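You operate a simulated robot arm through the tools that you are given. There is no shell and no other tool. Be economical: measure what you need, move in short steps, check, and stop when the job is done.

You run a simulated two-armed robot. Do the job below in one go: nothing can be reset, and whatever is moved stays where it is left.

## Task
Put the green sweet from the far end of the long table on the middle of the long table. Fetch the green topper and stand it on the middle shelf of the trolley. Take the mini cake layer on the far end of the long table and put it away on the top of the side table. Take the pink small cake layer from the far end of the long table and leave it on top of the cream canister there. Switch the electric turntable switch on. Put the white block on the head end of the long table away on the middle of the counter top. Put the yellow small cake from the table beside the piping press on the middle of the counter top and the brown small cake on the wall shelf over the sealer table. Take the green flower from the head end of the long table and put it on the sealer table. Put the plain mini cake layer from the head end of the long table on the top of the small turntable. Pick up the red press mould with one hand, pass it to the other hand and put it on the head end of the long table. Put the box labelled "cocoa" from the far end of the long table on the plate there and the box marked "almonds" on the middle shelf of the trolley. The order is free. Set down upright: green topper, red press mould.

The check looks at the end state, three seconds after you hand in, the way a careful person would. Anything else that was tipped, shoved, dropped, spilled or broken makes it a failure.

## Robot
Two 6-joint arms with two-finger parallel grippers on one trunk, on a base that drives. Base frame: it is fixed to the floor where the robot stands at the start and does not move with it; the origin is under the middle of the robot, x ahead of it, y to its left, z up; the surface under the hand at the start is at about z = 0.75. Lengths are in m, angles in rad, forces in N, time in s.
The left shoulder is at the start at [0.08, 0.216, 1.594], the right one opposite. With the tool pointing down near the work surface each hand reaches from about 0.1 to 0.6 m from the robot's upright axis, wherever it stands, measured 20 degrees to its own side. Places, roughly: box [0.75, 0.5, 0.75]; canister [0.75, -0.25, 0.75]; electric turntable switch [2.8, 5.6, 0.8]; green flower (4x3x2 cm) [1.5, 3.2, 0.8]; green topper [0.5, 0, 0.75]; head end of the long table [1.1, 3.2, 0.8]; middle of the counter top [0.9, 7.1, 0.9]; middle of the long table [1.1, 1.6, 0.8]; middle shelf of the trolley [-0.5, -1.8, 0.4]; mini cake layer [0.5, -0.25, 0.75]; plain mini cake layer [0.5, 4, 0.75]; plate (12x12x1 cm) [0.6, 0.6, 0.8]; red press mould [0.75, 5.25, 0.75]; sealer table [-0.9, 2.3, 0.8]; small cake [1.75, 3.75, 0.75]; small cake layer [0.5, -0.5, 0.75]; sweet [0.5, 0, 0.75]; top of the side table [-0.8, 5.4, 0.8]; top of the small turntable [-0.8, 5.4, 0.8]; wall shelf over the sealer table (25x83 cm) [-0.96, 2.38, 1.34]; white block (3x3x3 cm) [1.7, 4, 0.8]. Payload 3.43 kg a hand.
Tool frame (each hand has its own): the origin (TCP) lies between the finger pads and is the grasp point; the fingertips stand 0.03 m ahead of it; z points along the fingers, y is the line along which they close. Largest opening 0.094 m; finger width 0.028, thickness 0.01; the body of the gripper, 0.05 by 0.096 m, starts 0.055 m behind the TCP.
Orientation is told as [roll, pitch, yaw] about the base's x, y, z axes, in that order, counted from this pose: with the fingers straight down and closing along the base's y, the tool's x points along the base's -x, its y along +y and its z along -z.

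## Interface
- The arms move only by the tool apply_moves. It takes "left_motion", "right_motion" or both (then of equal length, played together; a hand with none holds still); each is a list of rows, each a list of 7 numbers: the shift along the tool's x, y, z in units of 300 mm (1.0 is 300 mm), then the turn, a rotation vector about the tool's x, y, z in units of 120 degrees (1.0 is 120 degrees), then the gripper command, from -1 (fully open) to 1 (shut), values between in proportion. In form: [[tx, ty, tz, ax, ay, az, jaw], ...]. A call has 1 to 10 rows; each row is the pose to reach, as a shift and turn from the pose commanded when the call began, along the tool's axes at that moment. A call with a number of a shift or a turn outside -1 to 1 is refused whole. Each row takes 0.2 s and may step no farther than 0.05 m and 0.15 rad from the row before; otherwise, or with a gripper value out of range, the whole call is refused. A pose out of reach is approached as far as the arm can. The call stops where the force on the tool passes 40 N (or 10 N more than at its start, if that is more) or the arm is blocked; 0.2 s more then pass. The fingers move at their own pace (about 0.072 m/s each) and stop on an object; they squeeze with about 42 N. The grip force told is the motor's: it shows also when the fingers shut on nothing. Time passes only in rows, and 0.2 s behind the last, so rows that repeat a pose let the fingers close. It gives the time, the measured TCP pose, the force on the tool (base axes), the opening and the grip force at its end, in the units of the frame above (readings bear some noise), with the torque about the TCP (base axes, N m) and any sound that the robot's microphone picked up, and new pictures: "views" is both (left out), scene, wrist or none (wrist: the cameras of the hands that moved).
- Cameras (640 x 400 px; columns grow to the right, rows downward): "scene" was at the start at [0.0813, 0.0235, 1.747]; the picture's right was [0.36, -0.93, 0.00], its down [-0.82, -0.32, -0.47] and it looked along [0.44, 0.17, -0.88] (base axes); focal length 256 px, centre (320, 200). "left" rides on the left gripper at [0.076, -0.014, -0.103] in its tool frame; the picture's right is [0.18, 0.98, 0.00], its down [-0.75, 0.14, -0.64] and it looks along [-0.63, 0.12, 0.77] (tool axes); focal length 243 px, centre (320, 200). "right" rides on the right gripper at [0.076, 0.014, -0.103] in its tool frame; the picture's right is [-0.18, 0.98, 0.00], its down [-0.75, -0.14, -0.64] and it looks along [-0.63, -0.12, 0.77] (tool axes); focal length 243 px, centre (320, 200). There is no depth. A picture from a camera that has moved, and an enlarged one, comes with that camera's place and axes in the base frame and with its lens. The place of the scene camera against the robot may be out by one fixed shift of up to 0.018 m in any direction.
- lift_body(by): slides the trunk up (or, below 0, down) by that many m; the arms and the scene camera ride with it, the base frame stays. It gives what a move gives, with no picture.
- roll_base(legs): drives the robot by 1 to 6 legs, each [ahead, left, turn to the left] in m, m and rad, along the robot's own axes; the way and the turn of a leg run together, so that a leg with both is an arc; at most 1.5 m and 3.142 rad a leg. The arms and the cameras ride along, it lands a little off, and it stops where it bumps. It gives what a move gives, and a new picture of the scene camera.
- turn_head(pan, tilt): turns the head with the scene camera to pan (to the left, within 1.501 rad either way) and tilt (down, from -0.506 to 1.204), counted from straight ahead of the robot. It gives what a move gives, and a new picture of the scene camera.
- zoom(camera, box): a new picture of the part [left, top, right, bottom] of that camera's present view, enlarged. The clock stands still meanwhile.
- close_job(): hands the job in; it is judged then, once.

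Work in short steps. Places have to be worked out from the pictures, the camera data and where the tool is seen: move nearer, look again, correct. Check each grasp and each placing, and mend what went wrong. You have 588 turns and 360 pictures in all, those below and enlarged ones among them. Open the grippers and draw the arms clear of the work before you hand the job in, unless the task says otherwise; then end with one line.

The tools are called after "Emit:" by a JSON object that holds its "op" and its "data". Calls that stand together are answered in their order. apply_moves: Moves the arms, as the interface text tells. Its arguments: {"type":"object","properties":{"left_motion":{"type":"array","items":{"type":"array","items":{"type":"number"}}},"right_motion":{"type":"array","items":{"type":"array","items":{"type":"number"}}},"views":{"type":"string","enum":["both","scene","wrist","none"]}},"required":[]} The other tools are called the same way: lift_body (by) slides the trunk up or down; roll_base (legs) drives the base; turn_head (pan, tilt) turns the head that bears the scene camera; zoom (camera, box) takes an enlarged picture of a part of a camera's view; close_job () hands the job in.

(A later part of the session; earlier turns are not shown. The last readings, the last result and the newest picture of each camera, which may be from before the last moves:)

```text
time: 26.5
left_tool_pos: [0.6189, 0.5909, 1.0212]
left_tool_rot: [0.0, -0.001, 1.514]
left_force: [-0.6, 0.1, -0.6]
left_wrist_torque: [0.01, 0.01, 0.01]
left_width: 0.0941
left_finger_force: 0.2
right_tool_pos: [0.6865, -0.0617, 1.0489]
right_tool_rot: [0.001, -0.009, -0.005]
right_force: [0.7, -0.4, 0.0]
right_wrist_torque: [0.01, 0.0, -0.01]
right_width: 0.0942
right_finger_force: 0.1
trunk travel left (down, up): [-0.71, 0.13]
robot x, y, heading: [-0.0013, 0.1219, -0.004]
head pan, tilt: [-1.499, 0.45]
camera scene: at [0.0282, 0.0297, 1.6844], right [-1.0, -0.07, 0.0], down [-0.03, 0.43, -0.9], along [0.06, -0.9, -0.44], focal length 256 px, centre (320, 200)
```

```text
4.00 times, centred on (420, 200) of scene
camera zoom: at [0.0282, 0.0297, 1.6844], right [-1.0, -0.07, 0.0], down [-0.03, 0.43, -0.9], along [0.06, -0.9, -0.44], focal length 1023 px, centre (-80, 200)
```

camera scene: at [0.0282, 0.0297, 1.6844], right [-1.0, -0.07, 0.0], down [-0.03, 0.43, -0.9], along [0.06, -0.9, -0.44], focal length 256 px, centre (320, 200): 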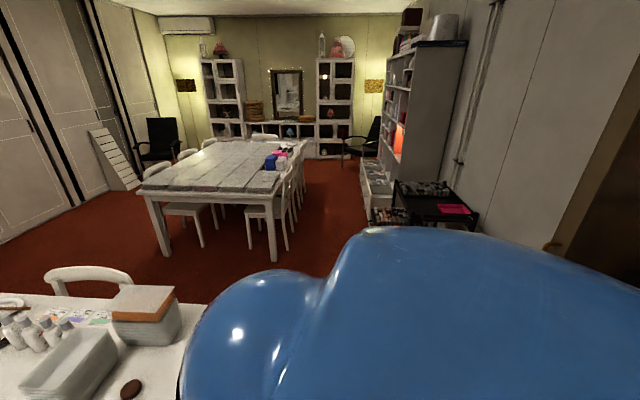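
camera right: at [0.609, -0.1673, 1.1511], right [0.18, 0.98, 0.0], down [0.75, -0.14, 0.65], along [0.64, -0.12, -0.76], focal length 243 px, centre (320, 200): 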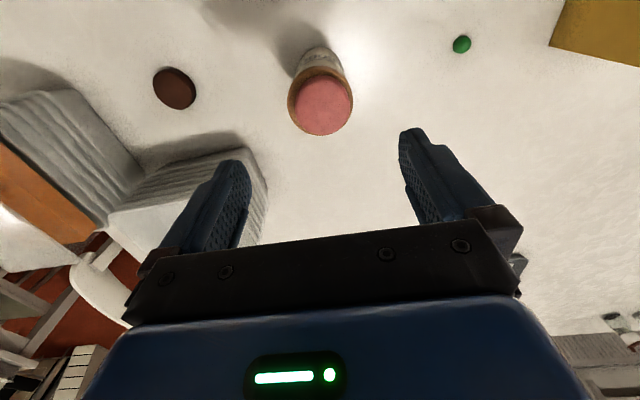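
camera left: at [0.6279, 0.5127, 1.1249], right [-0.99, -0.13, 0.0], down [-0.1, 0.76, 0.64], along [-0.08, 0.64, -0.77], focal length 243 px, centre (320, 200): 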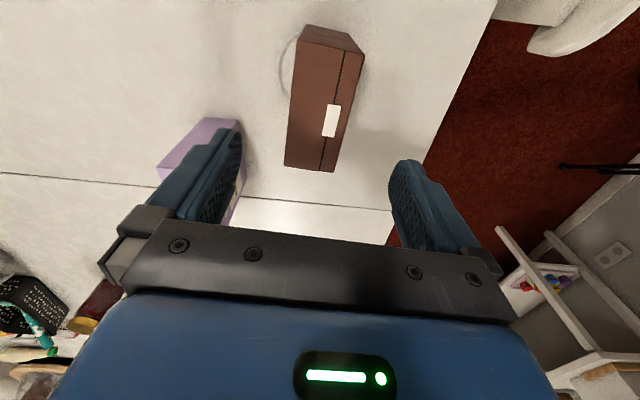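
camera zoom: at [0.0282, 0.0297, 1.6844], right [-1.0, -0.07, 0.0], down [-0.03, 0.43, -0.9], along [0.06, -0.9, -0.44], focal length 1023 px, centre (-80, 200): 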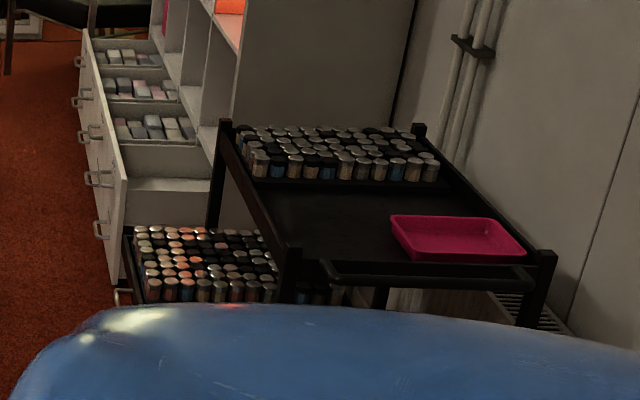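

The trolley is a black three-tier cart near the wall. I raise the trunk so that the hands clear everything, and turn right in place to see its shelves.

Emit:
{"op": "lift_body", "data": {"by": 0.12}}

Emit:
{"op": "roll_base", "data": {"legs": [[-0.12, 0, 0], [0, 0, -1.57]]}}

Emit:
{"op": "turn_head", "data": {"pan": -0.3, "tilt": 0.5}}

```text
time: 28.0
left_tool_pos: [0.6183, 0.5907, 1.1412]
left_tool_rot: [0.0, 0.0, 1.516]
left_force: [-0.7, -0.2, -0.4]
left_wrist_torque: [-0.01, -0.03, 0.01]
left_width: 0.0942
left_finger_force: 0.1
right_tool_pos: [0.6867, -0.0638, 1.1679]
right_tool_rot: [0.002, -0.01, -0.005]
right_force: [-0.8, -0.2, -0.2]
right_wrist_torque: [0.01, -0.01, -0.03]
right_width: 0.0938
right_finger_force: 0.1
trunk travel left (down, up): [-0.83, 0.01]
robot x, y, heading: [0.0003, 0.1183, -0.002]
head pan, tilt: [-1.499, 0.45]
```

```text
time: 33.1
left_tool_pos: [0.3399, -0.503, 1.1418]
left_tool_rot: [0.001, -0.001, -0.072]
left_force: [0.6, -0.1, 0.3]
left_wrist_torque: [-0.03, -0.01, 0.03]
left_width: 0.0938
left_finger_force: 0.1
right_tool_pos: [-0.3167, -0.5605, 1.1673]
right_tool_rot: [0.0, -0.01, -1.589]
right_force: [-0.4, -0.7, 0.1]
right_wrist_torque: [-0.01, 0.0, -0.01]
right_width: 0.0944
right_finger_force: 0.0
trunk travel left (down, up): [-0.83, 0.01]
robot x, y, heading: [-0.1227, 0.1223, -1.588]
head pan, tilt: [-1.499, 0.45]
camera scene: at [-0.2214, 0.0863, 1.8045], right [-0.05, 1.0, 0.0], down [0.43, 0.02, -0.9], along [-0.9, -0.05, -0.43], focal length 256 px, centre (320, 200)
```

scene: 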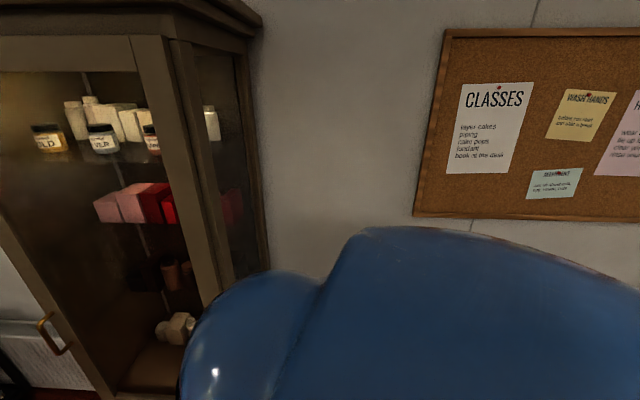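

```text
time: 34.5
left_tool_pos: [0.3396, -0.5054, 1.1412]
left_tool_rot: [0.0, 0.001, -0.072]
left_force: [-0.3, 0.2, 0.1]
left_wrist_torque: [0.01, -0.01, -0.02]
left_width: 0.0942
left_finger_force: 0.2
right_tool_pos: [-0.3149, -0.561, 1.1669]
right_tool_rot: [0.001, -0.011, -1.59]
right_force: [0.6, -1.6, 0.9]
right_wrist_torque: [-0.04, -0.01, 0.05]
right_width: 0.094
right_finger_force: 0.0
trunk travel left (down, up): [-0.83, 0.01]
robot x, y, heading: [-0.1195, 0.1211, -1.587]
head pan, tilt: [-0.3, 0.499]
camera scene: at [-0.1587, 0.0047, 1.7999], right [-0.95, 0.31, 0.0], down [0.15, 0.45, -0.88], along [-0.28, -0.83, -0.48], focal length 256 px, centre (320, 200)
```

scene: 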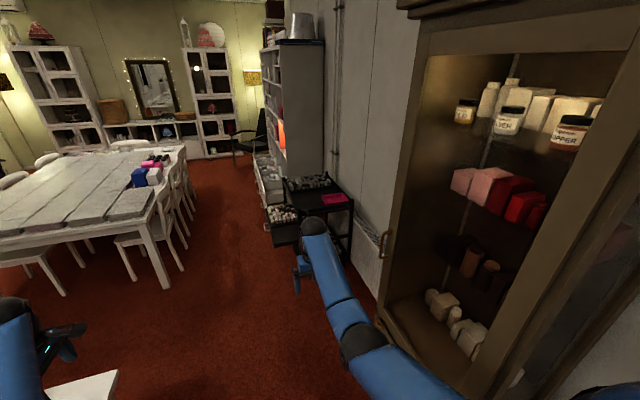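

Drive forward 0.7 m along the free aisle for a closer look at the trolley.

Emit:
{"op": "roll_base", "data": {"legs": [[0.7, 0, 0]]}}

Emit:
{"op": "turn_head", "data": {"pan": -0.1, "tilt": 0.8}}

```text
time: 38.3
left_tool_pos: [0.3235, -1.1915, 1.1426]
left_tool_rot: [-0.002, 0.0, -0.073]
left_force: [0.2, -0.5, -0.9]
left_wrist_torque: [-0.02, 0.03, -0.01]
left_width: 0.0936
left_finger_force: 0.1
right_tool_pos: [-0.3322, -1.2476, 1.1693]
right_tool_rot: [0.004, -0.013, -1.591]
right_force: [0.1, -0.1, -1.0]
right_wrist_torque: [-0.01, 0.02, 0.04]
right_width: 0.0939
right_finger_force: 0.1
trunk travel left (down, up): [-0.83, 0.01]
robot x, y, heading: [-0.1329, -0.5686, -1.593]
head pan, tilt: [-0.3, 0.499]
camera scene: at [-0.1726, -0.68, 1.8001], right [-0.95, 0.32, 0.0], down [0.15, 0.45, -0.88], along [-0.28, -0.83, -0.48], focal length 256 px, centre (320, 200)
```

scene: 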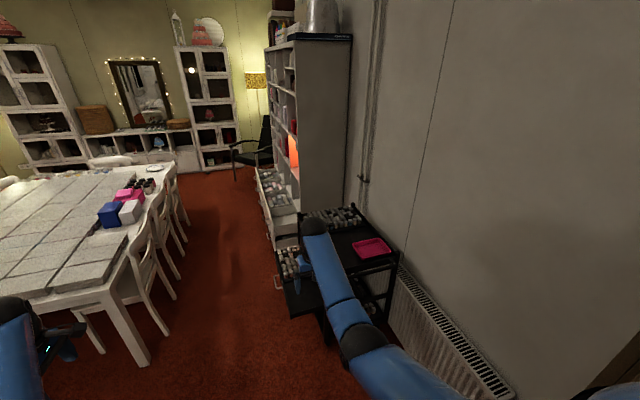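

```text
time: 39.1
left_tool_pos: [0.3243, -1.1911, 1.1419]
left_tool_rot: [-0.002, -0.001, -0.074]
left_force: [-0.5, -0.5, 0.5]
left_wrist_torque: [-0.01, -0.02, 0.02]
left_width: 0.0941
left_finger_force: 0.1
right_tool_pos: [-0.3321, -1.2491, 1.1687]
right_tool_rot: [0.003, -0.01, -1.592]
right_force: [0.1, 0.4, -0.4]
right_wrist_torque: [-0.04, -0.01, -0.01]
right_width: 0.0939
right_finger_force: 0.0
trunk travel left (down, up): [-0.83, 0.01]
robot x, y, heading: [-0.1367, -0.5658, -1.59]
head pan, tilt: [-0.099, 0.799]
camera scene: at [-0.1537, -0.6763, 1.774], right [-0.99, 0.12, 0.0], down [0.09, 0.71, -0.7], along [-0.08, -0.69, -0.72], focal length 256 px, centre (320, 200)
```

scene: 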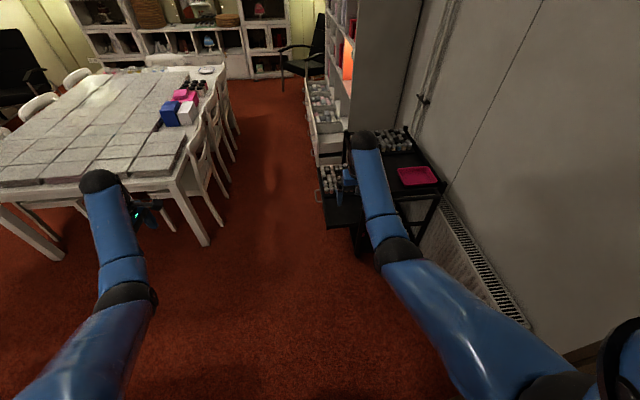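

The middle shelf appears pulled out toward the aisle. Zoom to confirm.

Emit:
{"op": "zoom", "data": {"camera": "scene", "box": [290, 110, 450, 270]}}

```text
2.50 times, centred on (370, 190) of scene
camera zoom: at [-0.1537, -0.6763, 1.774], right [-0.99, 0.12, 0.0], down [0.09, 0.71, -0.7], along [-0.08, -0.69, -0.72], focal length 640 px, centre (195, 225)
```

zoom: 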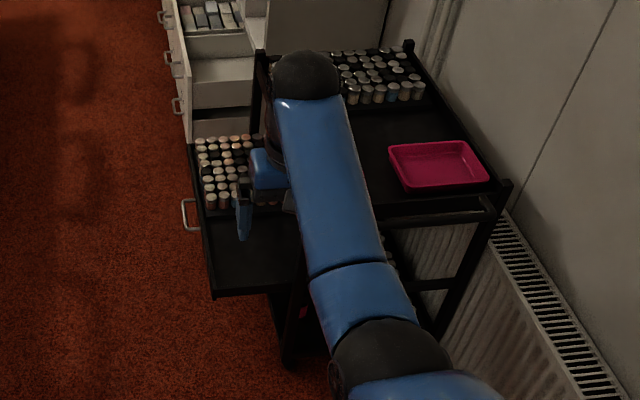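

Confirmed: the middle shelf is drawn out with a free, open area around (-0.42,-1.85). I return to the table to fetch almonds and topper.

Emit:
{"op": "roll_base", "data": {"legs": [[-0.75, 0, 0], [0, 0, 1.59], [0.12, 0, 0]]}}

Emit:
{"op": "turn_head", "data": {"pan": 0.1, "tilt": 1.1}}

```text
time: 47.9
left_tool_pos: [0.6087, 0.66, 1.1476]
left_tool_rot: [-0.007, -0.001, 1.523]
left_force: [0.0, 0.3, 0.7]
left_wrist_torque: [-0.03, -0.06, 0.01]
left_width: 0.094
left_finger_force: 0.2
right_tool_pos: [0.68, 0.0067, 1.1741]
right_tool_rot: [0.002, -0.018, 0.007]
right_force: [-1.0, -0.1, 0.1]
right_wrist_torque: [-0.04, -0.07, 0.0]
right_width: 0.094
right_finger_force: 0.1
trunk travel left (down, up): [-0.83, 0.01]
robot x, y, heading: [0.0023, 0.1888, 0.004]
head pan, tilt: [-0.099, 0.799]
camera scene: at [0.0897, 0.1779, 1.775], right [-0.09, -1.0, 0.0], down [-0.71, 0.07, -0.7], along [0.7, -0.07, -0.71], focal length 256 px, centre (320, 200)
```

scene: 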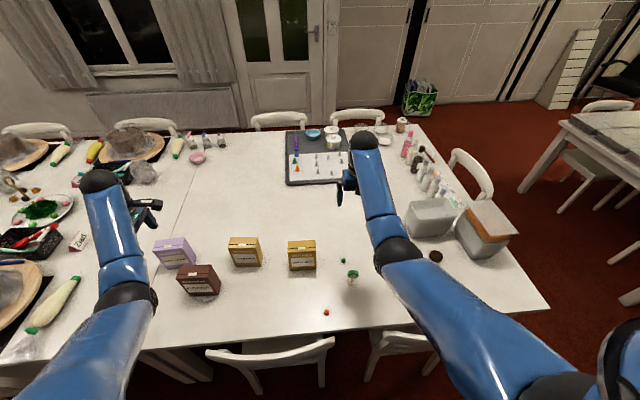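

```text
time: 48.7
left_tool_pos: [0.6144, 0.6595, 1.1418]
left_tool_rot: [0.001, -0.001, 1.524]
left_force: [0.2, -0.3, 0.3]
left_wrist_torque: [-0.02, -0.02, -0.02]
left_width: 0.0937
left_finger_force: 0.2
right_tool_pos: [0.6872, 0.0066, 1.1683]
right_tool_rot: [0.004, -0.013, 0.006]
right_force: [-0.1, -0.3, -0.3]
right_wrist_torque: [0.0, -0.02, 0.0]
right_width: 0.094
right_finger_force: 0.1
trunk travel left (down, up): [-0.83, 0.01]
robot x, y, heading: [-0.0036, 0.188, 0.01]
head pan, tilt: [0.099, 1.1]
camera scene: at [0.083, 0.192, 1.7524], right [0.1, -0.99, 0.0], down [-0.89, -0.09, -0.46], along [0.45, 0.05, -0.89], focal length 256 px, centre (320, 200)
```

scene: 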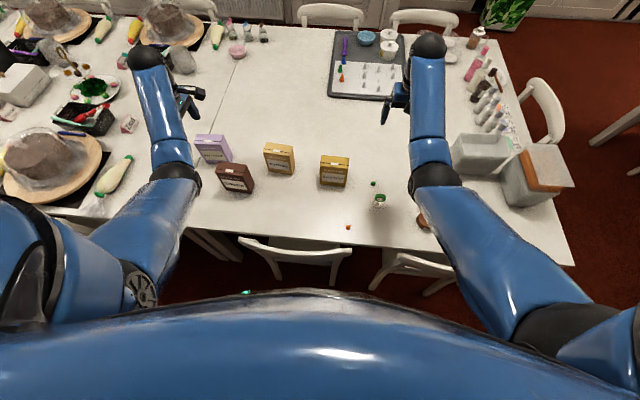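

Topper base ~(0.605,-0.01), almonds ~(0.735,0.433). Lower the trunk by 0.12 and bring both hands over them.

Emit:
{"op": "lift_body", "data": {"by": -0.12}}

Emit:
{"op": "apply_moves", "data": {"left_motion": [[0.12, -0.07, 0, 0, 0, 0, -1], [0.24, -0.14, 0, 0, 0, 0, -1], [0.36, -0.21, 0, 0, 0, 0, -1], [0.48, -0.29, 0, 0, 0, 0, -1], [0.6, -0.36, 0, 0, 0, 0, -1], [0.73, -0.42, 0, 0, 0, 0, -1], [0.73, -0.42, 0, 0, 0, 0, -1]], "right_motion": [[0.06, -0.01, 0.05, 0, 0, 0, -1], [0.12, -0.02, 0.1, 0, 0, 0, -1], [0.18, -0.03, 0.15, 0, 0, 0, -1], [0.24, -0.04, 0.2, 0, 0, 0, -1], [0.3, -0.055, 0.25, 0, 0, 0, -1], [0.3, -0.055, 0.3, 0, 0, 0, -1], [0.3, -0.055, 0.3, 0, 0, 0, -1]], "views": "wrist"}}

```text
time: 50.2
left_tool_pos: [0.6156, 0.661, 1.0214]
left_tool_rot: [0.0, 0.0, 1.525]
left_force: [-0.4, -0.7, -0.3]
left_wrist_torque: [0.02, 0.02, -0.01]
left_width: 0.094
left_finger_force: 0.0
right_tool_pos: [0.6884, 0.0072, 1.0487]
right_tool_rot: [0.002, -0.009, 0.005]
right_force: [-0.1, 0.6, 0.1]
right_wrist_torque: [0.05, 0.01, -0.01]
right_width: 0.0941
right_finger_force: 0.0
trunk travel left (down, up): [-0.71, 0.13]
robot x, y, heading: [-0.001, 0.1843, 0.003]
head pan, tilt: [0.099, 1.1]
```

```text
time: 51.8
left_tool_pos: [0.7305, 0.4334, 1.0218]
left_tool_rot: [0.0, -0.001, 1.525]
left_force: [0.5, 0.3, 0.3]
left_wrist_torque: [-0.01, 0.03, 0.02]
left_width: 0.0938
left_finger_force: 0.1
right_tool_pos: [0.599, -0.01, 0.9571]
right_tool_rot: [0.0, -0.01, 0.007]
right_force: [0.4, -0.3, -0.6]
right_wrist_torque: [-0.01, -0.01, -0.01]
right_width: 0.0944
right_finger_force: 0.1
trunk travel left (down, up): [-0.71, 0.13]
robot x, y, heading: [-0.0007, 0.185, 0.005]
head pan, tilt: [0.099, 1.1]
camera right: at [0.5213, 0.004, 1.0599], right [0.18, 0.98, 0.0], down [0.75, -0.14, 0.65], along [0.64, -0.11, -0.76], focal length 243 px, centre (320, 200)
camera left: at [0.7411, 0.3563, 1.1247], right [-0.99, -0.14, 0.0], down [-0.11, 0.76, 0.64], along [-0.09, 0.64, -0.77], focal length 243 px, centre (320, 200)
```

right: 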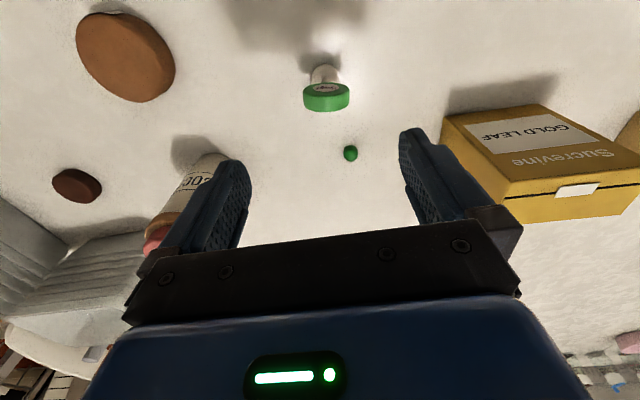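
left: 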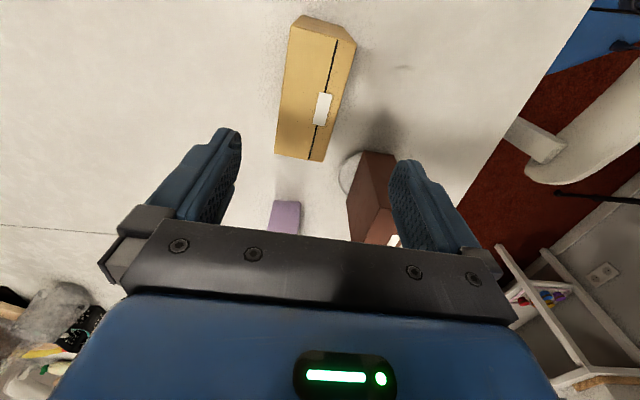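

Almonds box is well located (0.739,0.4325). Zoom on the topper before choosing its grip.

Emit:
{"op": "zoom", "data": {"camera": "right", "box": [270, 40, 390, 115]}}

Emit:
{"op": "zoom", "data": {"camera": "scene", "box": [330, 160, 430, 225]}}

```text
5.33 times, centred on (330, 78) of right
camera zoom: at [0.5213, 0.004, 1.0599], right [0.18, 0.98, 0.0], down [0.75, -0.14, 0.65], along [0.64, -0.11, -0.76], focal length 1294 px, centre (267, 853)
```

zoom: 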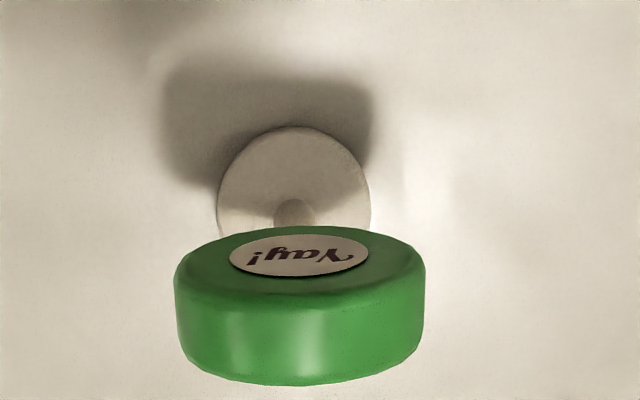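

```text
6.15 times, centred on (380, 192) of scene
camera zoom: at [0.0848, 0.1928, 1.6322], right [0.1, -0.99, 0.0], down [-0.89, -0.09, -0.45], along [0.45, 0.05, -0.89], focal length 1574 px, centre (-49, 246)
```

zoom: 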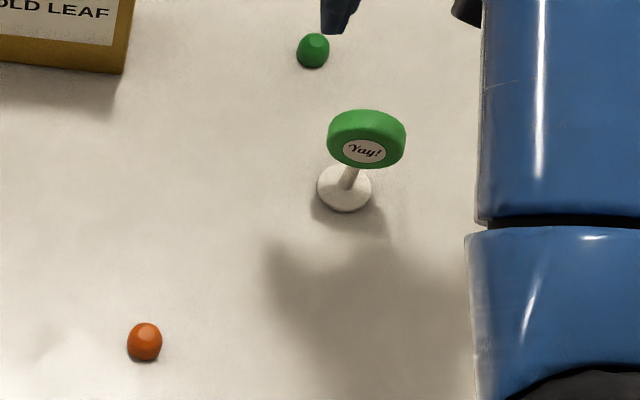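

The topper is a vertical green disc (~4.1 cm) at z≈0.83 on a stem with base at (0.595,-0.001). I grip its disc across y with the right hand, and the almonds box across its depth with the left.

Emit:
{"op": "apply_moves", "data": {"left_motion": [[0, -0.028, 0.12, 0, 0, 0.014, -1], [0, -0.028, 0.25, 0, 0, 0.014, -1], [0, -0.028, 0.37, 0, 0, 0.014, -1], [0, -0.028, 0.48, 0, 0, 0.014, -1], [0, -0.028, 0.48, 0, 0, 0.014, 1], [0, -0.028, 0.48, 0, 0, 0.014, 1], [0, -0.028, 0.48, 0, 0, 0.014, 1], [0, -0.028, 0.48, 0, 0, 0.014, 1]], "right_motion": [[0.015, 0.03, 0.12, 0, 0, 0, -1], [0.015, 0.03, 0.24, 0, 0, 0, -1], [0.015, 0.03, 0.36, 0, 0, 0, -1], [0.015, 0.03, 0.44, 0, 0, 0, -1], [0.015, 0.03, 0.44, 0, 0, 0, -1], [0.015, 0.03, 0.44, 0, 0, 0, -1], [0.015, 0.03, 0.44, 0, 0, 0, -1], [0.015, 0.03, 0.44, 0, 0, 0, -1]], "views": "wrist"}}

```text
time: 52.8
left_tool_pos: [0.7177, 0.4317, 0.9234]
left_tool_rot: [-0.03, -0.004, 1.494]
left_force: [-1.0, -2.6, 6.6]
left_wrist_torque: [-0.2, -0.29, -0.04]
left_width: 0.0936
left_finger_force: 0.1
left hand out of reach, approached as far as the arm can: row 1, 2, 3, 4
right_tool_pos: [0.5934, -0.002, 0.8368]
right_tool_rot: [0.001, -0.014, 0.006]
right_force: [-0.3, 0.0, 0.2]
right_wrist_torque: [0.0, 0.0, 0.0]
right_width: 0.0939
right_finger_force: 0.1
trunk travel left (down, up): [-0.71, 0.13]
robot x, y, heading: [0.0004, 0.1866, 0.011]
head pan, tilt: [0.099, 1.1]
stopped in row 4 (left hand): the force on the tool passed its limit at 45 N (the readings are from after the stop); the commanded pose is now the measured one
camera right: at [0.5149, 0.0121, 0.9398], right [0.18, 0.98, 0.0], down [0.75, -0.14, 0.65], along [0.64, -0.11, -0.76], focal length 243 px, centre (320, 200)
camera left: at [0.722, 0.3538, 1.0261], right [-0.99, -0.11, -0.03], down [-0.1, 0.76, 0.64], along [-0.05, 0.64, -0.77], focal length 243 px, centre (320, 200)
```

right: 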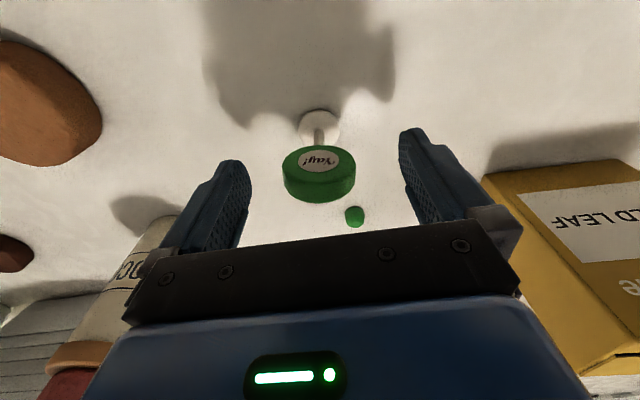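
left: 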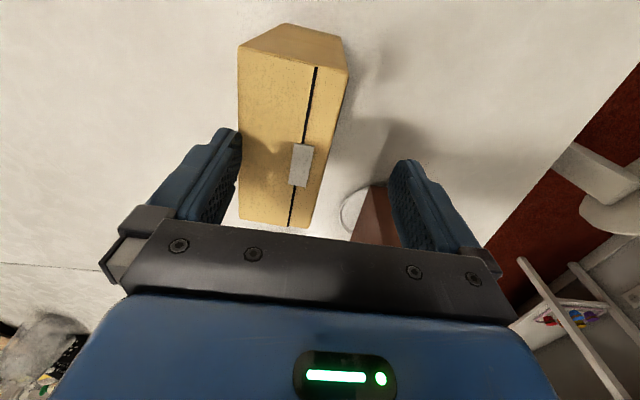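

The left arm was at its reach limit and a finger touched the box top; I raise it. The right fingers straddle the topper's disc, so I close them.

Emit:
{"op": "apply_moves", "data": {"left_motion": [[0, 0, -0.1, 0, 0, 0, -1], [0, 0, -0.2, 0, 0, 0, -1], [0, 0, -0.3, 0, 0, 0, -1], [0, 0, -0.35, 0, 0, 0, -1], [0, 0, -0.35, 0, 0, 0, -1]], "right_motion": [[0, 0, 0.02, 0, 0, 0, -1], [0, 0, 0.02, 0, 0, 0, 1], [0, 0, 0.02, 0, 0, 0, 1], [0, 0, 0.02, 0, 0, 0, 1], [0, 0, 0.02, 0, 0, 0, 1]], "views": "wrist"}}

```text
time: 54.0
left_tool_pos: [0.7173, 0.4315, 1.0272]
left_tool_rot: [-0.027, -0.003, 1.493]
left_force: [-0.4, 0.4, 0.4]
left_wrist_torque: [0.03, 0.01, 0.02]
left_width: 0.0941
left_finger_force: 0.1
right_tool_pos: [0.5966, -0.001, 0.8307]
right_tool_rot: [0.0, -0.014, 0.005]
right_force: [-1.1, -0.5, 5.1]
right_wrist_torque: [0.09, 0.01, -0.01]
right_width: 0.0428
right_finger_force: 42.0
trunk travel left (down, up): [-0.71, 0.13]
robot x, y, heading: [-0.0013, 0.1857, 0.007]
head pan, tilt: [0.099, 1.1]
camera right: at [0.5175, 0.0134, 0.9338], right [0.18, 0.98, 0.0], down [0.75, -0.14, 0.65], along [0.64, -0.11, -0.76], focal length 243 px, centre (320, 200)
camera left: at [0.7211, 0.3543, 1.1299], right [-0.99, -0.11, -0.03], down [-0.1, 0.76, 0.64], along [-0.05, 0.64, -0.77], focal length 243 px, centre (320, 200)
```

right: 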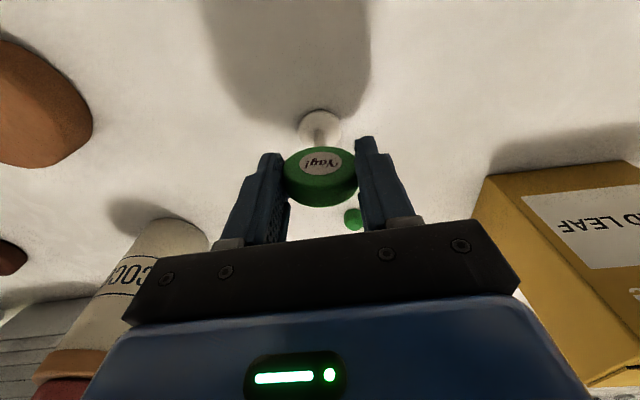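
left: 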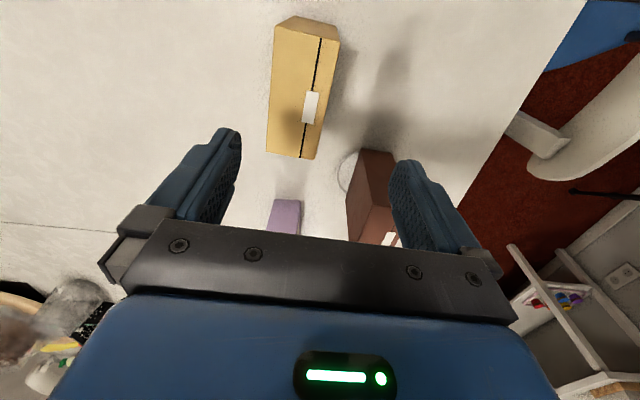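

Topper is gripped (0.043). Lift both hands, then lower the trunk for more reach.

Emit:
{"op": "apply_moves", "data": {"left_motion": [[0, 0, -0.12, 0, 0, 0, -1], [0, 0, -0.24, 0, 0, 0, -1], [0, 0, -0.36, 0, 0, 0, -1], [0, 0, -0.4, 0, 0, 0, -1]], "right_motion": [[0, 0, -0.15, 0, 0, 0, 1], [0, 0, -0.3, 0, 0, 0, 1], [0, 0, -0.45, 0, 0, 0, 1], [0, 0, -0.6, 0, 0, 0, 1]], "views": "none"}}

```text
time: 55.0
left_tool_pos: [0.7215, 0.4315, 1.1421]
left_tool_rot: [-0.027, -0.003, 1.494]
left_force: [-0.2, -0.1, 0.1]
left_wrist_torque: [-0.01, 0.02, -0.01]
left_width: 0.0941
left_finger_force: 0.0
left hand out of reach, approached as far as the arm can: row 3, 4
right_tool_pos: [0.6102, -0.0008, 0.9906]
right_tool_rot: [0.003, -0.01, 0.007]
right_force: [-0.2, 0.5, -0.8]
right_wrist_torque: [-0.02, 0.03, 0.0]
right_width: 0.0421
right_finger_force: 41.0
right hand out of reach, approached as far as the arm can: row 4
trunk travel left (down, up): [-0.71, 0.13]
robot x, y, heading: [-0.0005, 0.186, 0.007]
head pan, tilt: [0.099, 1.1]
```

Emit:
{"op": "lift_body", "data": {"by": -0.13}}

Emit:
{"op": "apply_moves", "data": {"left_motion": [[0, -0.028, 0.02, 0.013, 0, 0, -1], [0, -0.06, 0.05, 0.013, 0, 0, -1], [0, -0.06, 0.05, 0.013, 0, 0, -1]], "right_motion": [[0, 0, -0.1, 0, 0, 0, 1], [0, 0, -0.2, 0, 0, 0, 1], [0, 0, -0.25, 0, 0, 0, 1]], "views": "wrist"}}

```text
time: 56.5
left_tool_pos: [0.7196, 0.4306, 1.0123]
left_tool_rot: [-0.026, -0.004, 1.494]
left_force: [-0.2, -1.0, 0.6]
left_wrist_torque: [-0.02, 0.01, 0.01]
left_width: 0.0939
left_finger_force: 0.1
right_tool_pos: [0.6092, -0.0016, 0.8621]
right_tool_rot: [0.002, -0.013, 0.005]
right_force: [1.7, 0.3, 0.6]
right_wrist_torque: [0.02, 0.02, -0.02]
right_width: 0.0431
right_finger_force: 42.2
trunk travel left (down, up): [-0.58, 0.26]
robot x, y, heading: [0.0002, 0.1864, 0.007]
head pan, tilt: [0.099, 1.1]
```

```text
time: 57.3
left_tool_pos: [0.7395, 0.4306, 0.9981]
left_tool_rot: [-0.054, -0.004, 1.493]
left_force: [-1.3, -0.3, -0.1]
left_wrist_torque: [-0.01, -0.01, 0.0]
left_width: 0.094
left_finger_force: 0.0
right_tool_pos: [0.6445, 0.0041, 0.8929]
right_tool_rot: [0.005, -0.014, 0.006]
right_force: [-0.2, 0.6, 0.6]
right_wrist_torque: [0.0, 0.01, -0.01]
right_width: 0.0429
right_finger_force: 42.6
right hand out of reach, approached as far as the arm can: row 1, 2, 3
trunk travel left (down, up): [-0.58, 0.26]
robot x, y, heading: [-0.002, 0.185, 0.009]
head pan, tilt: [0.099, 1.1]
camera right: at [0.5665, 0.0175, 0.9963], right [0.18, 0.98, 0.0], down [0.74, -0.14, 0.65], along [0.64, -0.11, -0.76], focal length 243 px, centre (320, 200)
camera left: at [0.7414, 0.3522, 1.1011], right [-0.99, -0.11, -0.05], down [-0.12, 0.76, 0.64], along [-0.03, 0.64, -0.77], focal length 243 px, centre (320, 200)
```

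right: 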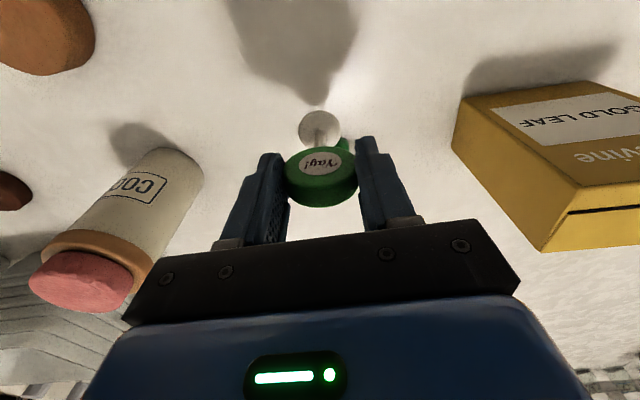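
left: 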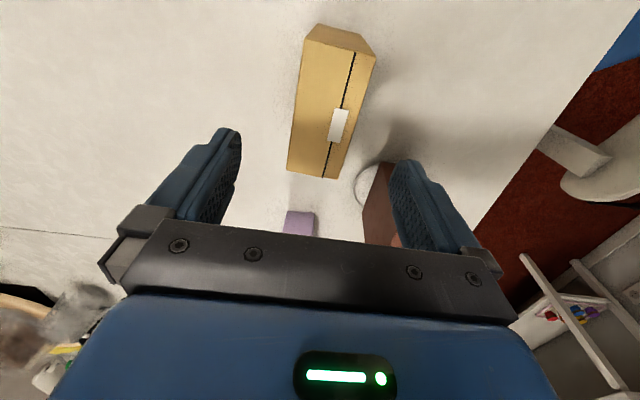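

The roll correction went the wrong way; I fix it (−0.054 → 0) before descending.

Emit:
{"op": "apply_moves", "data": {"left_motion": [[0, 0, 0, -0.026, 0, 0, -1], [0, 0, 0, -0.026, 0, 0, -1]], "views": "none"}}

```text
time: 57.9
left_tool_pos: [0.7392, 0.4302, 0.9979]
left_tool_rot: [0.002, -0.003, 1.495]
left_force: [-0.3, 0.6, -0.7]
left_wrist_torque: [0.03, 0.02, -0.02]
left_width: 0.0942
left_finger_force: 0.0
right_tool_pos: [0.6447, 0.0031, 0.8937]
right_tool_rot: [0.002, -0.014, 0.004]
right_force: [0.0, 0.0, 0.1]
right_wrist_torque: [0.01, 0.01, 0.05]
right_width: 0.0429
right_finger_force: 42.2
trunk travel left (down, up): [-0.58, 0.26]
robot x, y, heading: [0.0009, 0.184, 0.003]
head pan, tilt: [0.099, 1.1]
```

Now descend over the almonds box and grip.

Emit:
{"op": "apply_moves", "data": {"left_motion": [[0, -0.004, 0.1, 0, 0, 0, -1], [0, -0.006, 0.2, 0, 0, 0, -1], [0, -0.006, 0.3, 0, 0, 0, -1], [0, -0.006, 0.39, 0, 0, 0, -1], [0, -0.006, 0.39, 0, 0, 0, 1], [0, -0.006, 0.39, 0, 0, 0, 1], [0, -0.006, 0.39, 0, 0, 0, 1]], "views": "wrist"}}

```text
time: 59.5
left_tool_pos: [0.7421, 0.4311, 0.8789]
left_tool_rot: [0.003, -0.004, 1.494]
left_force: [-0.8, 0.2, 0.5]
left_wrist_torque: [0.11, -0.01, -0.02]
left_width: 0.0593
left_finger_force: 42.3
right_tool_pos: [0.6446, 0.0022, 0.8936]
right_tool_rot: [0.001, -0.016, 0.004]
right_force: [0.3, 0.8, -0.8]
right_wrist_torque: [0.0, -0.02, 0.02]
right_width: 0.0431
right_finger_force: 42.1
trunk travel left (down, up): [-0.58, 0.26]
robot x, y, heading: [-0.0005, 0.1888, 0.007]
head pan, tilt: [0.099, 1.1]
camera left: at [0.7496, 0.3527, 0.9815], right [-0.99, -0.11, 0.0], down [-0.08, 0.76, 0.64], along [-0.07, 0.64, -0.76], focal length 243 px, centre (320, 200)
```

left: 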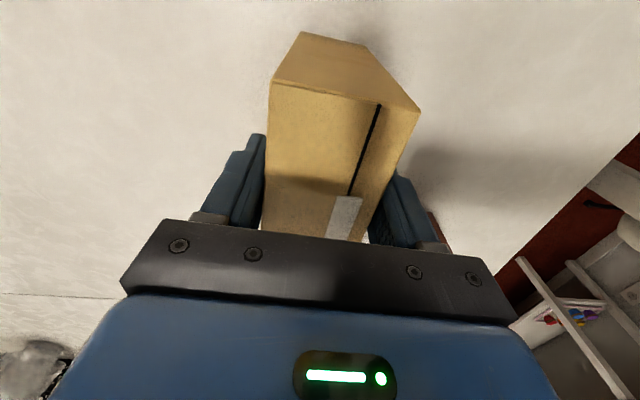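

Both items held. Raise the trunk, back off, turn right and drive to the spot visited before.

Emit:
{"op": "lift_body", "data": {"by": 0.26}}

Emit:
{"op": "roll_base", "data": {"legs": [[-0.14, 0, 0], [0, 0, -1.575], [0.85, 0, 0]]}}

Emit:
{"op": "turn_head", "data": {"pan": -0.5, "tilt": 0.8}}

```text
time: 62.2
left_tool_pos: [0.7422, 0.4326, 1.1386]
left_tool_rot: [0.002, -0.001, 1.494]
left_force: [-0.1, 0.5, -4.5]
left_wrist_torque: [0.01, 0.02, 0.02]
left_width: 0.0593
left_finger_force: 41.9
right_tool_pos: [0.6455, 0.003, 1.1534]
right_tool_rot: [0.002, -0.014, 0.005]
right_force: [1.3, -0.2, 0.0]
right_wrist_torque: [-0.01, 0.01, 0.01]
right_width: 0.0435
right_finger_force: 41.9
trunk travel left (down, up): [-0.84, 0.0]
robot x, y, heading: [0.0044, 0.1838, 0.007]
head pan, tilt: [0.099, 1.1]
```

```text
time: 71.5
left_tool_pos: [0.108, -1.4126, 1.1407]
left_tool_rot: [-0.002, -0.004, -0.079]
left_force: [-0.7, -0.3, -2.9]
left_wrist_torque: [-0.02, 0.05, 0.04]
left_width: 0.059
left_finger_force: 42.0
right_tool_pos: [-0.3192, -1.3161, 1.1539]
right_tool_rot: [0.002, -0.016, -1.567]
right_force: [0.6, 0.6, 0.0]
right_wrist_torque: [-0.03, 0.02, 0.0]
right_width: 0.0435
right_finger_force: 41.8
trunk travel left (down, up): [-0.84, 0.0]
robot x, y, heading: [-0.1357, -0.6774, -1.569]
head pan, tilt: [0.099, 1.1]
camera scene: at [-0.1382, -0.7639, 1.7622], right [-0.99, -0.1, 0.0], down [-0.09, 0.89, -0.45], along [0.05, -0.45, -0.89], focal length 256 px, centre (320, 200)
```

scene: 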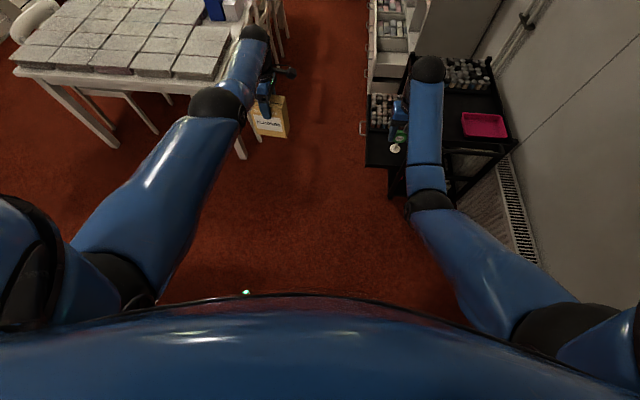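

```text
time: 72.5
left_tool_pos: [0.1098, -1.4142, 1.1383]
left_tool_rot: [0.002, -0.001, -0.077]
left_force: [-0.2, -0.4, -3.7]
left_wrist_torque: [0.0, 0.03, -0.04]
left_width: 0.0591
left_finger_force: 41.9
right_tool_pos: [-0.3213, -1.3169, 1.1532]
right_tool_rot: [0.003, -0.011, -1.569]
right_force: [0.2, -0.3, -0.6]
right_wrist_torque: [0.01, 0.0, -0.02]
right_width: 0.0434
right_finger_force: 42.0
trunk travel left (down, up): [-0.84, 0.0]
robot x, y, heading: [-0.1362, -0.6719, -1.567]
head pan, tilt: [-0.499, 0.799]
camera scene: at [-0.1828, -0.7751, 1.7837], right [-0.88, 0.48, 0.0], down [0.34, 0.63, -0.7], along [-0.33, -0.61, -0.72], focal length 256 px, centre (320, 200)
```

scene: 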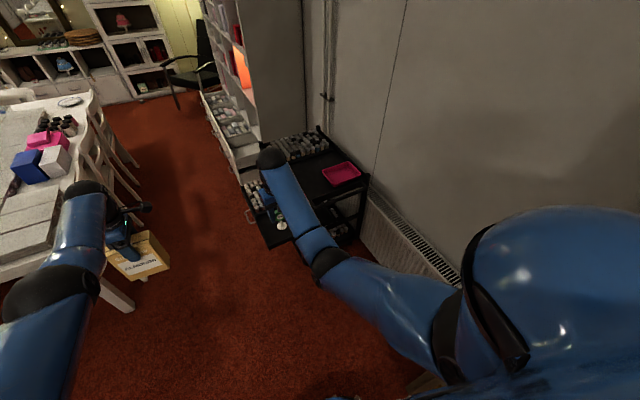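

Aisle is clear: the shelf's free area is at x −0.33…−0.5, y −1.74…−2.03; the other table is at x>0.4. Drive ahead 0.6 m with hands high, then look.

Emit:
{"op": "roll_base", "data": {"legs": [[0.6, 0.0, 0]]}}

Emit:
{"op": "turn_head", "data": {"pan": -0.35, "tilt": 1.15}}

```text
time: 75.9
left_tool_pos: [0.1233, -2.0176, 1.1398]
left_tool_rot: [-0.001, -0.004, -0.067]
left_force: [0.0, 0.0, -2.0]
left_wrist_torque: [0.0, 0.03, 0.02]
left_width: 0.0592
left_finger_force: 42.7
right_tool_pos: [-0.307, -1.9273, 1.1541]
right_tool_rot: [0.003, -0.016, -1.557]
right_force: [0.1, 0.1, -0.7]
right_wrist_torque: [0.0, -0.02, -0.01]
right_width: 0.0435
right_finger_force: 42.0
trunk travel left (down, up): [-0.84, 0.0]
robot x, y, heading: [-0.1316, -1.2816, -1.558]
head pan, tilt: [-0.499, 0.799]
camera scene: at [-0.1762, -1.3815, 1.784], right [-0.89, 0.47, 0.0], down [0.33, 0.63, -0.7], along [-0.32, -0.62, -0.72], focal length 256 px, centre (320, 200)
```

scene: 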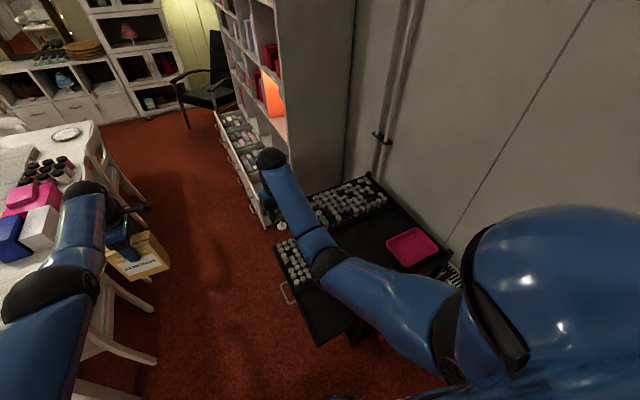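

```text
time: 76.8
left_tool_pos: [0.1222, -2.0211, 1.1388]
left_tool_rot: [0.002, -0.002, -0.066]
left_force: [-1.3, -0.4, -2.8]
left_wrist_torque: [-0.03, 0.0, 0.03]
left_width: 0.059
left_finger_force: 41.9
right_tool_pos: [-0.3057, -1.9277, 1.1521]
right_tool_rot: [0.002, -0.015, -1.554]
right_force: [0.4, -0.2, -0.8]
right_wrist_torque: [0.01, -0.01, 0.02]
right_width: 0.0435
right_finger_force: 41.4
trunk travel left (down, up): [-0.84, 0.0]
robot x, y, heading: [-0.1276, -1.2807, -1.559]
head pan, tilt: [-0.351, 1.15]
camera scene: at [-0.1583, -1.3694, 1.759], right [-0.94, 0.33, 0.0], down [0.3, 0.86, -0.41], along [-0.13, -0.39, -0.91], focal length 256 px, centre (320, 200)
```

scene: 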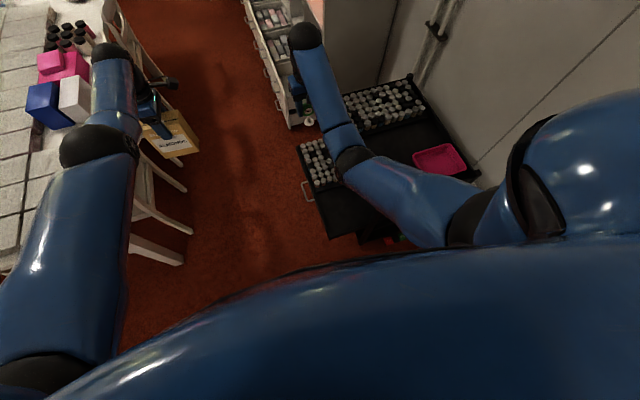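

The free shelf region is confirmed at about z 0.4. I lower the trunk by 0.5 (right elbow stays clear of the trolley top at x<-0.56).

Emit:
{"op": "lift_body", "data": {"by": -0.5}}

Emit:
{"op": "apply_moves", "data": {"right_motion": [[0, -0.1, 0, 0, 0, 0, 1], [0, -0.2, 0, 0, 0, 0, 1], [0, -0.3, 0, 0, 0, 0, 1], [0, -0.36, 0, 0, 0, 0, 1]], "views": "both"}}

```text
refused: -0.5 is not a number from -0.4 to 0.4
```

```text
time: 77.8
left_tool_pos: [0.1229, -2.0209, 1.1393]
left_tool_rot: [0.002, -0.002, -0.066]
left_force: [-0.2, 0.0, -4.8]
left_wrist_torque: [-0.04, 0.03, 0.01]
left_width: 0.0592
left_finger_force: 42.6
right_tool_pos: [-0.4135, -1.9301, 1.1524]
right_tool_rot: [0.002, -0.014, -1.555]
right_force: [-0.2, -0.6, -0.6]
right_wrist_torque: [0.02, 0.0, 0.01]
right_width: 0.0433
right_finger_force: 41.9
trunk travel left (down, up): [-0.84, 0.0]
robot x, y, heading: [-0.1295, -1.2826, -1.55]
head pan, tilt: [-0.351, 1.15]
camera scene: at [-0.1586, -1.3697, 1.7589], right [-0.94, 0.33, 0.0], down [0.3, 0.86, -0.41], along [-0.13, -0.38, -0.91], focal length 256 px, centre (320, 200)
camera right: at [-0.402, -1.8533, 1.2556], right [0.99, -0.17, 0.0], down [-0.13, -0.75, 0.65], along [-0.11, -0.64, -0.76], focal length 243 px, centre (320, 200)
```

scene: 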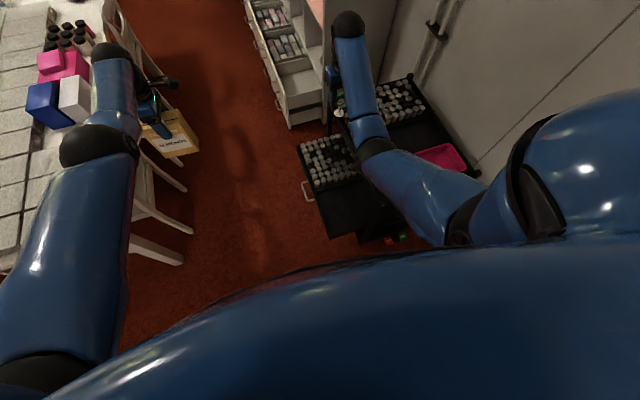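
right: 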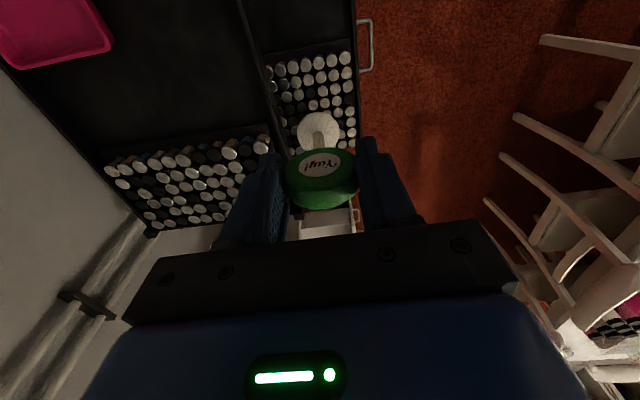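

The picture shows free shelf y −1.73…−1.96, x −0.51…−0.32 (open above). I target topper (-0.415,-1.895) and lower the trunk in two steps.

Emit:
{"op": "apply_moves", "data": {"right_motion": [[0.117, 0, 0, 0, 0, 0, 1], [0.117, 0, 0, 0, 0, 0, 1]], "views": "none"}}

Emit:
{"op": "lift_body", "data": {"by": -0.4}}

Emit:
{"op": "zoom", "data": {"camera": "right", "box": [0, 0, 640, 400]}}

Emit:
{"op": "zoom", "data": {"camera": "left", "box": [0, 0, 640, 400]}}

```text
time: 78.4
left_tool_pos: [0.1224, -2.0212, 1.1385]
left_tool_rot: [0.002, -0.003, -0.066]
left_force: [0.1, 0.9, -2.4]
left_wrist_torque: [0.01, 0.02, 0.01]
left_width: 0.0592
left_finger_force: 41.9
right_tool_pos: [-0.4154, -1.9088, 1.1378]
right_tool_rot: [0.001, -0.015, -1.555]
right_force: [-0.4, -0.4, -0.3]
right_wrist_torque: [-0.02, 0.03, -0.01]
right_width: 0.0435
right_finger_force: 42.4
right hand out of reach, approached as far as the arm can: row 1, 2
trunk travel left (down, up): [-0.84, 0.0]
robot x, y, heading: [-0.127, -1.2769, -1.551]
head pan, tilt: [-0.351, 1.15]
```

```text
time: 82.2
left_tool_pos: [0.1225, -2.0204, 0.7387]
left_tool_rot: [0.002, -0.002, -0.066]
left_force: [-0.6, 0.5, -2.8]
left_wrist_torque: [-0.02, 0.04, -0.01]
left_width: 0.0593
left_finger_force: 42.5
right_tool_pos: [-0.4163, -1.9095, 0.7373]
right_tool_rot: [0.002, -0.015, -1.554]
right_force: [-0.3, 0.0, -0.3]
right_wrist_torque: [0.03, 0.0, 0.02]
right_width: 0.0436
right_finger_force: 42.2
trunk travel left (down, up): [-0.44, 0.4]
robot x, y, heading: [-0.1312, -1.2817, -1.554]
head pan, tilt: [-0.351, 1.15]
```

```text
1.00 times, centred on (320, 200) of right (not enlarged: the box is as wide or as high as the picture)
camera zoom: at [-0.4043, -1.8301, 0.84], right [0.99, -0.17, 0.0], down [-0.13, -0.75, 0.65], along [-0.11, -0.64, -0.76], focal length 243 px, centre (320, 200)
```

zoom: 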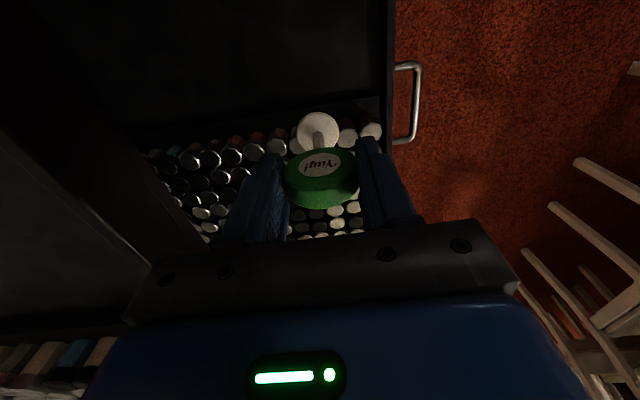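

```text
1.00 times, centred on (320, 200) of left (not enlarged: the box is as wide or as high as the picture)
camera zoom: at [0.0448, -2.0308, 0.8411], right [-0.12, 0.99, 0.0], down [0.76, 0.09, 0.64], along [0.64, 0.08, -0.76], focal length 243 px, centre (320, 200)
```

zoom: 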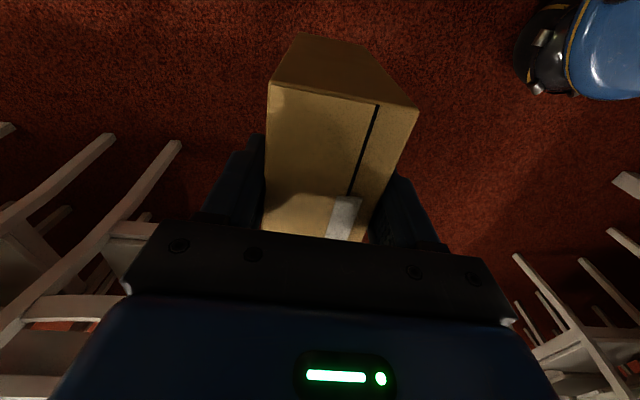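

The tray lip of bottles is at y≈-1.97, so the target is free. Lower the trunk 0.15 more, then lower the topper.

Emit:
{"op": "lift_body", "data": {"by": -0.15}}

Emit:
{"op": "apply_moves", "data": {"right_motion": [[0.04, 0, 0.08, 0, 0, 0, 1], [0.045, 0, 0.16, 0, 0, 0, 1], [0.045, 0, 0.22, 0, 0, 0, 1], [0.045, 0, 0.22, 0, 0, 0, 1]], "views": "wrist"}}

```text
time: 83.9
left_tool_pos: [0.1231, -2.02, 0.5899]
left_tool_rot: [0.001, -0.005, -0.066]
left_force: [-0.4, -0.4, -3.6]
left_wrist_torque: [0.0, 0.05, -0.01]
left_width: 0.0589
left_finger_force: 42.0
right_tool_pos: [-0.4168, -1.9078, 0.5872]
right_tool_rot: [0.002, -0.015, -1.556]
right_force: [-0.3, -0.4, 0.8]
right_wrist_torque: [-0.01, 0.02, 0.02]
right_width: 0.0436
right_finger_force: 42.1
trunk travel left (down, up): [-0.29, 0.55]
robot x, y, heading: [-0.1312, -1.2833, -1.552]
head pan, tilt: [-0.351, 1.15]
```

```text
time: 84.9
left_tool_pos: [0.1222, -2.0198, 0.5902]
left_tool_rot: [0.0, -0.003, -0.065]
left_force: [0.4, 0.8, -3.1]
left_wrist_torque: [-0.04, 0.02, -0.02]
left_width: 0.0591
left_finger_force: 41.7
right_tool_pos: [-0.4158, -1.8953, 0.5248]
right_tool_rot: [0.0, -0.019, -1.554]
right_force: [-1.6, -1.1, 15.5]
right_wrist_torque: [-0.04, -0.05, -0.03]
right_width: 0.0436
right_finger_force: 42.0
trunk travel left (down, up): [-0.29, 0.55]
robot x, y, heading: [-0.1326, -1.2802, -1.556]
head pan, tilt: [-0.351, 1.15]
camera right: at [-0.4034, -1.8165, 0.6268], right [0.99, -0.17, 0.0], down [-0.13, -0.74, 0.66], along [-0.11, -0.65, -0.75], focal length 243 px, centre (320, 200)
```

right: 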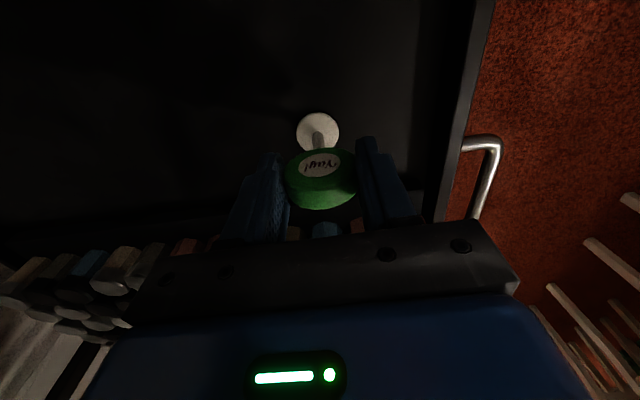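

Contact with 15 N: shelf surface is z≈0.444. Ease up 3 mm, open, and rise.

Emit:
{"op": "apply_moves", "data": {"right_motion": [[0, 0, -0.01, 0, 0, 0, 1], [0, 0, -0.01, 0, 0, 0, 0.2], [0, 0, -0.01, 0, 0, 0, -0.6], [0, 0, -0.01, 0, 0, 0, -1], [0, 0, -0.01, 0, 0, 0, -1], [0, 0, -0.13, 0, 0, 0, -1], [0, 0, -0.26, 0, 0, 0, -1], [0, 0, -0.4, 0, 0, 0, -1]], "views": "wrist"}}

```text
time: 86.7
left_tool_pos: [0.1229, -2.0209, 0.5876]
left_tool_rot: [0.001, -0.002, -0.065]
left_force: [-0.1, 0.5, -3.4]
left_wrist_torque: [-0.02, -0.02, 0.0]
left_width: 0.0592
left_finger_force: 41.6
right_tool_pos: [-0.4214, -1.9259, 0.6052]
right_tool_rot: [0.002, -0.015, -1.553]
right_force: [0.0, 0.8, -0.5]
right_wrist_torque: [0.0, 0.01, 0.03]
right_width: 0.094
right_finger_force: 0.1
right hand out of reach, approached as far as the arm can: row 7, 8
trunk travel left (down, up): [-0.29, 0.55]
robot x, y, heading: [-0.132, -1.2801, -1.555]
head pan, tilt: [-0.351, 1.15]
camera right: at [-0.4094, -1.8484, 0.708], right [0.99, -0.17, 0.0], down [-0.13, -0.75, 0.65], along [-0.11, -0.64, -0.76], focal length 243 px, centre (320, 200)
```

right: 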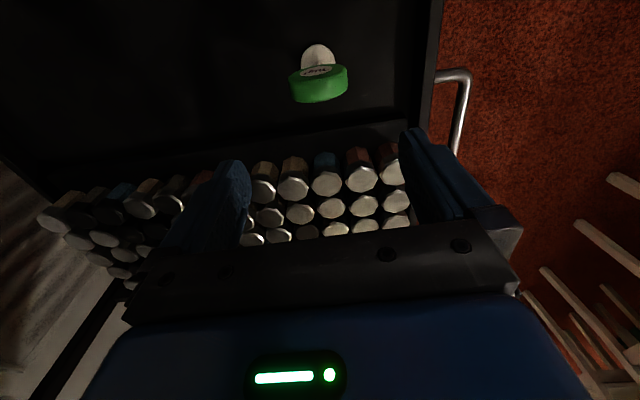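

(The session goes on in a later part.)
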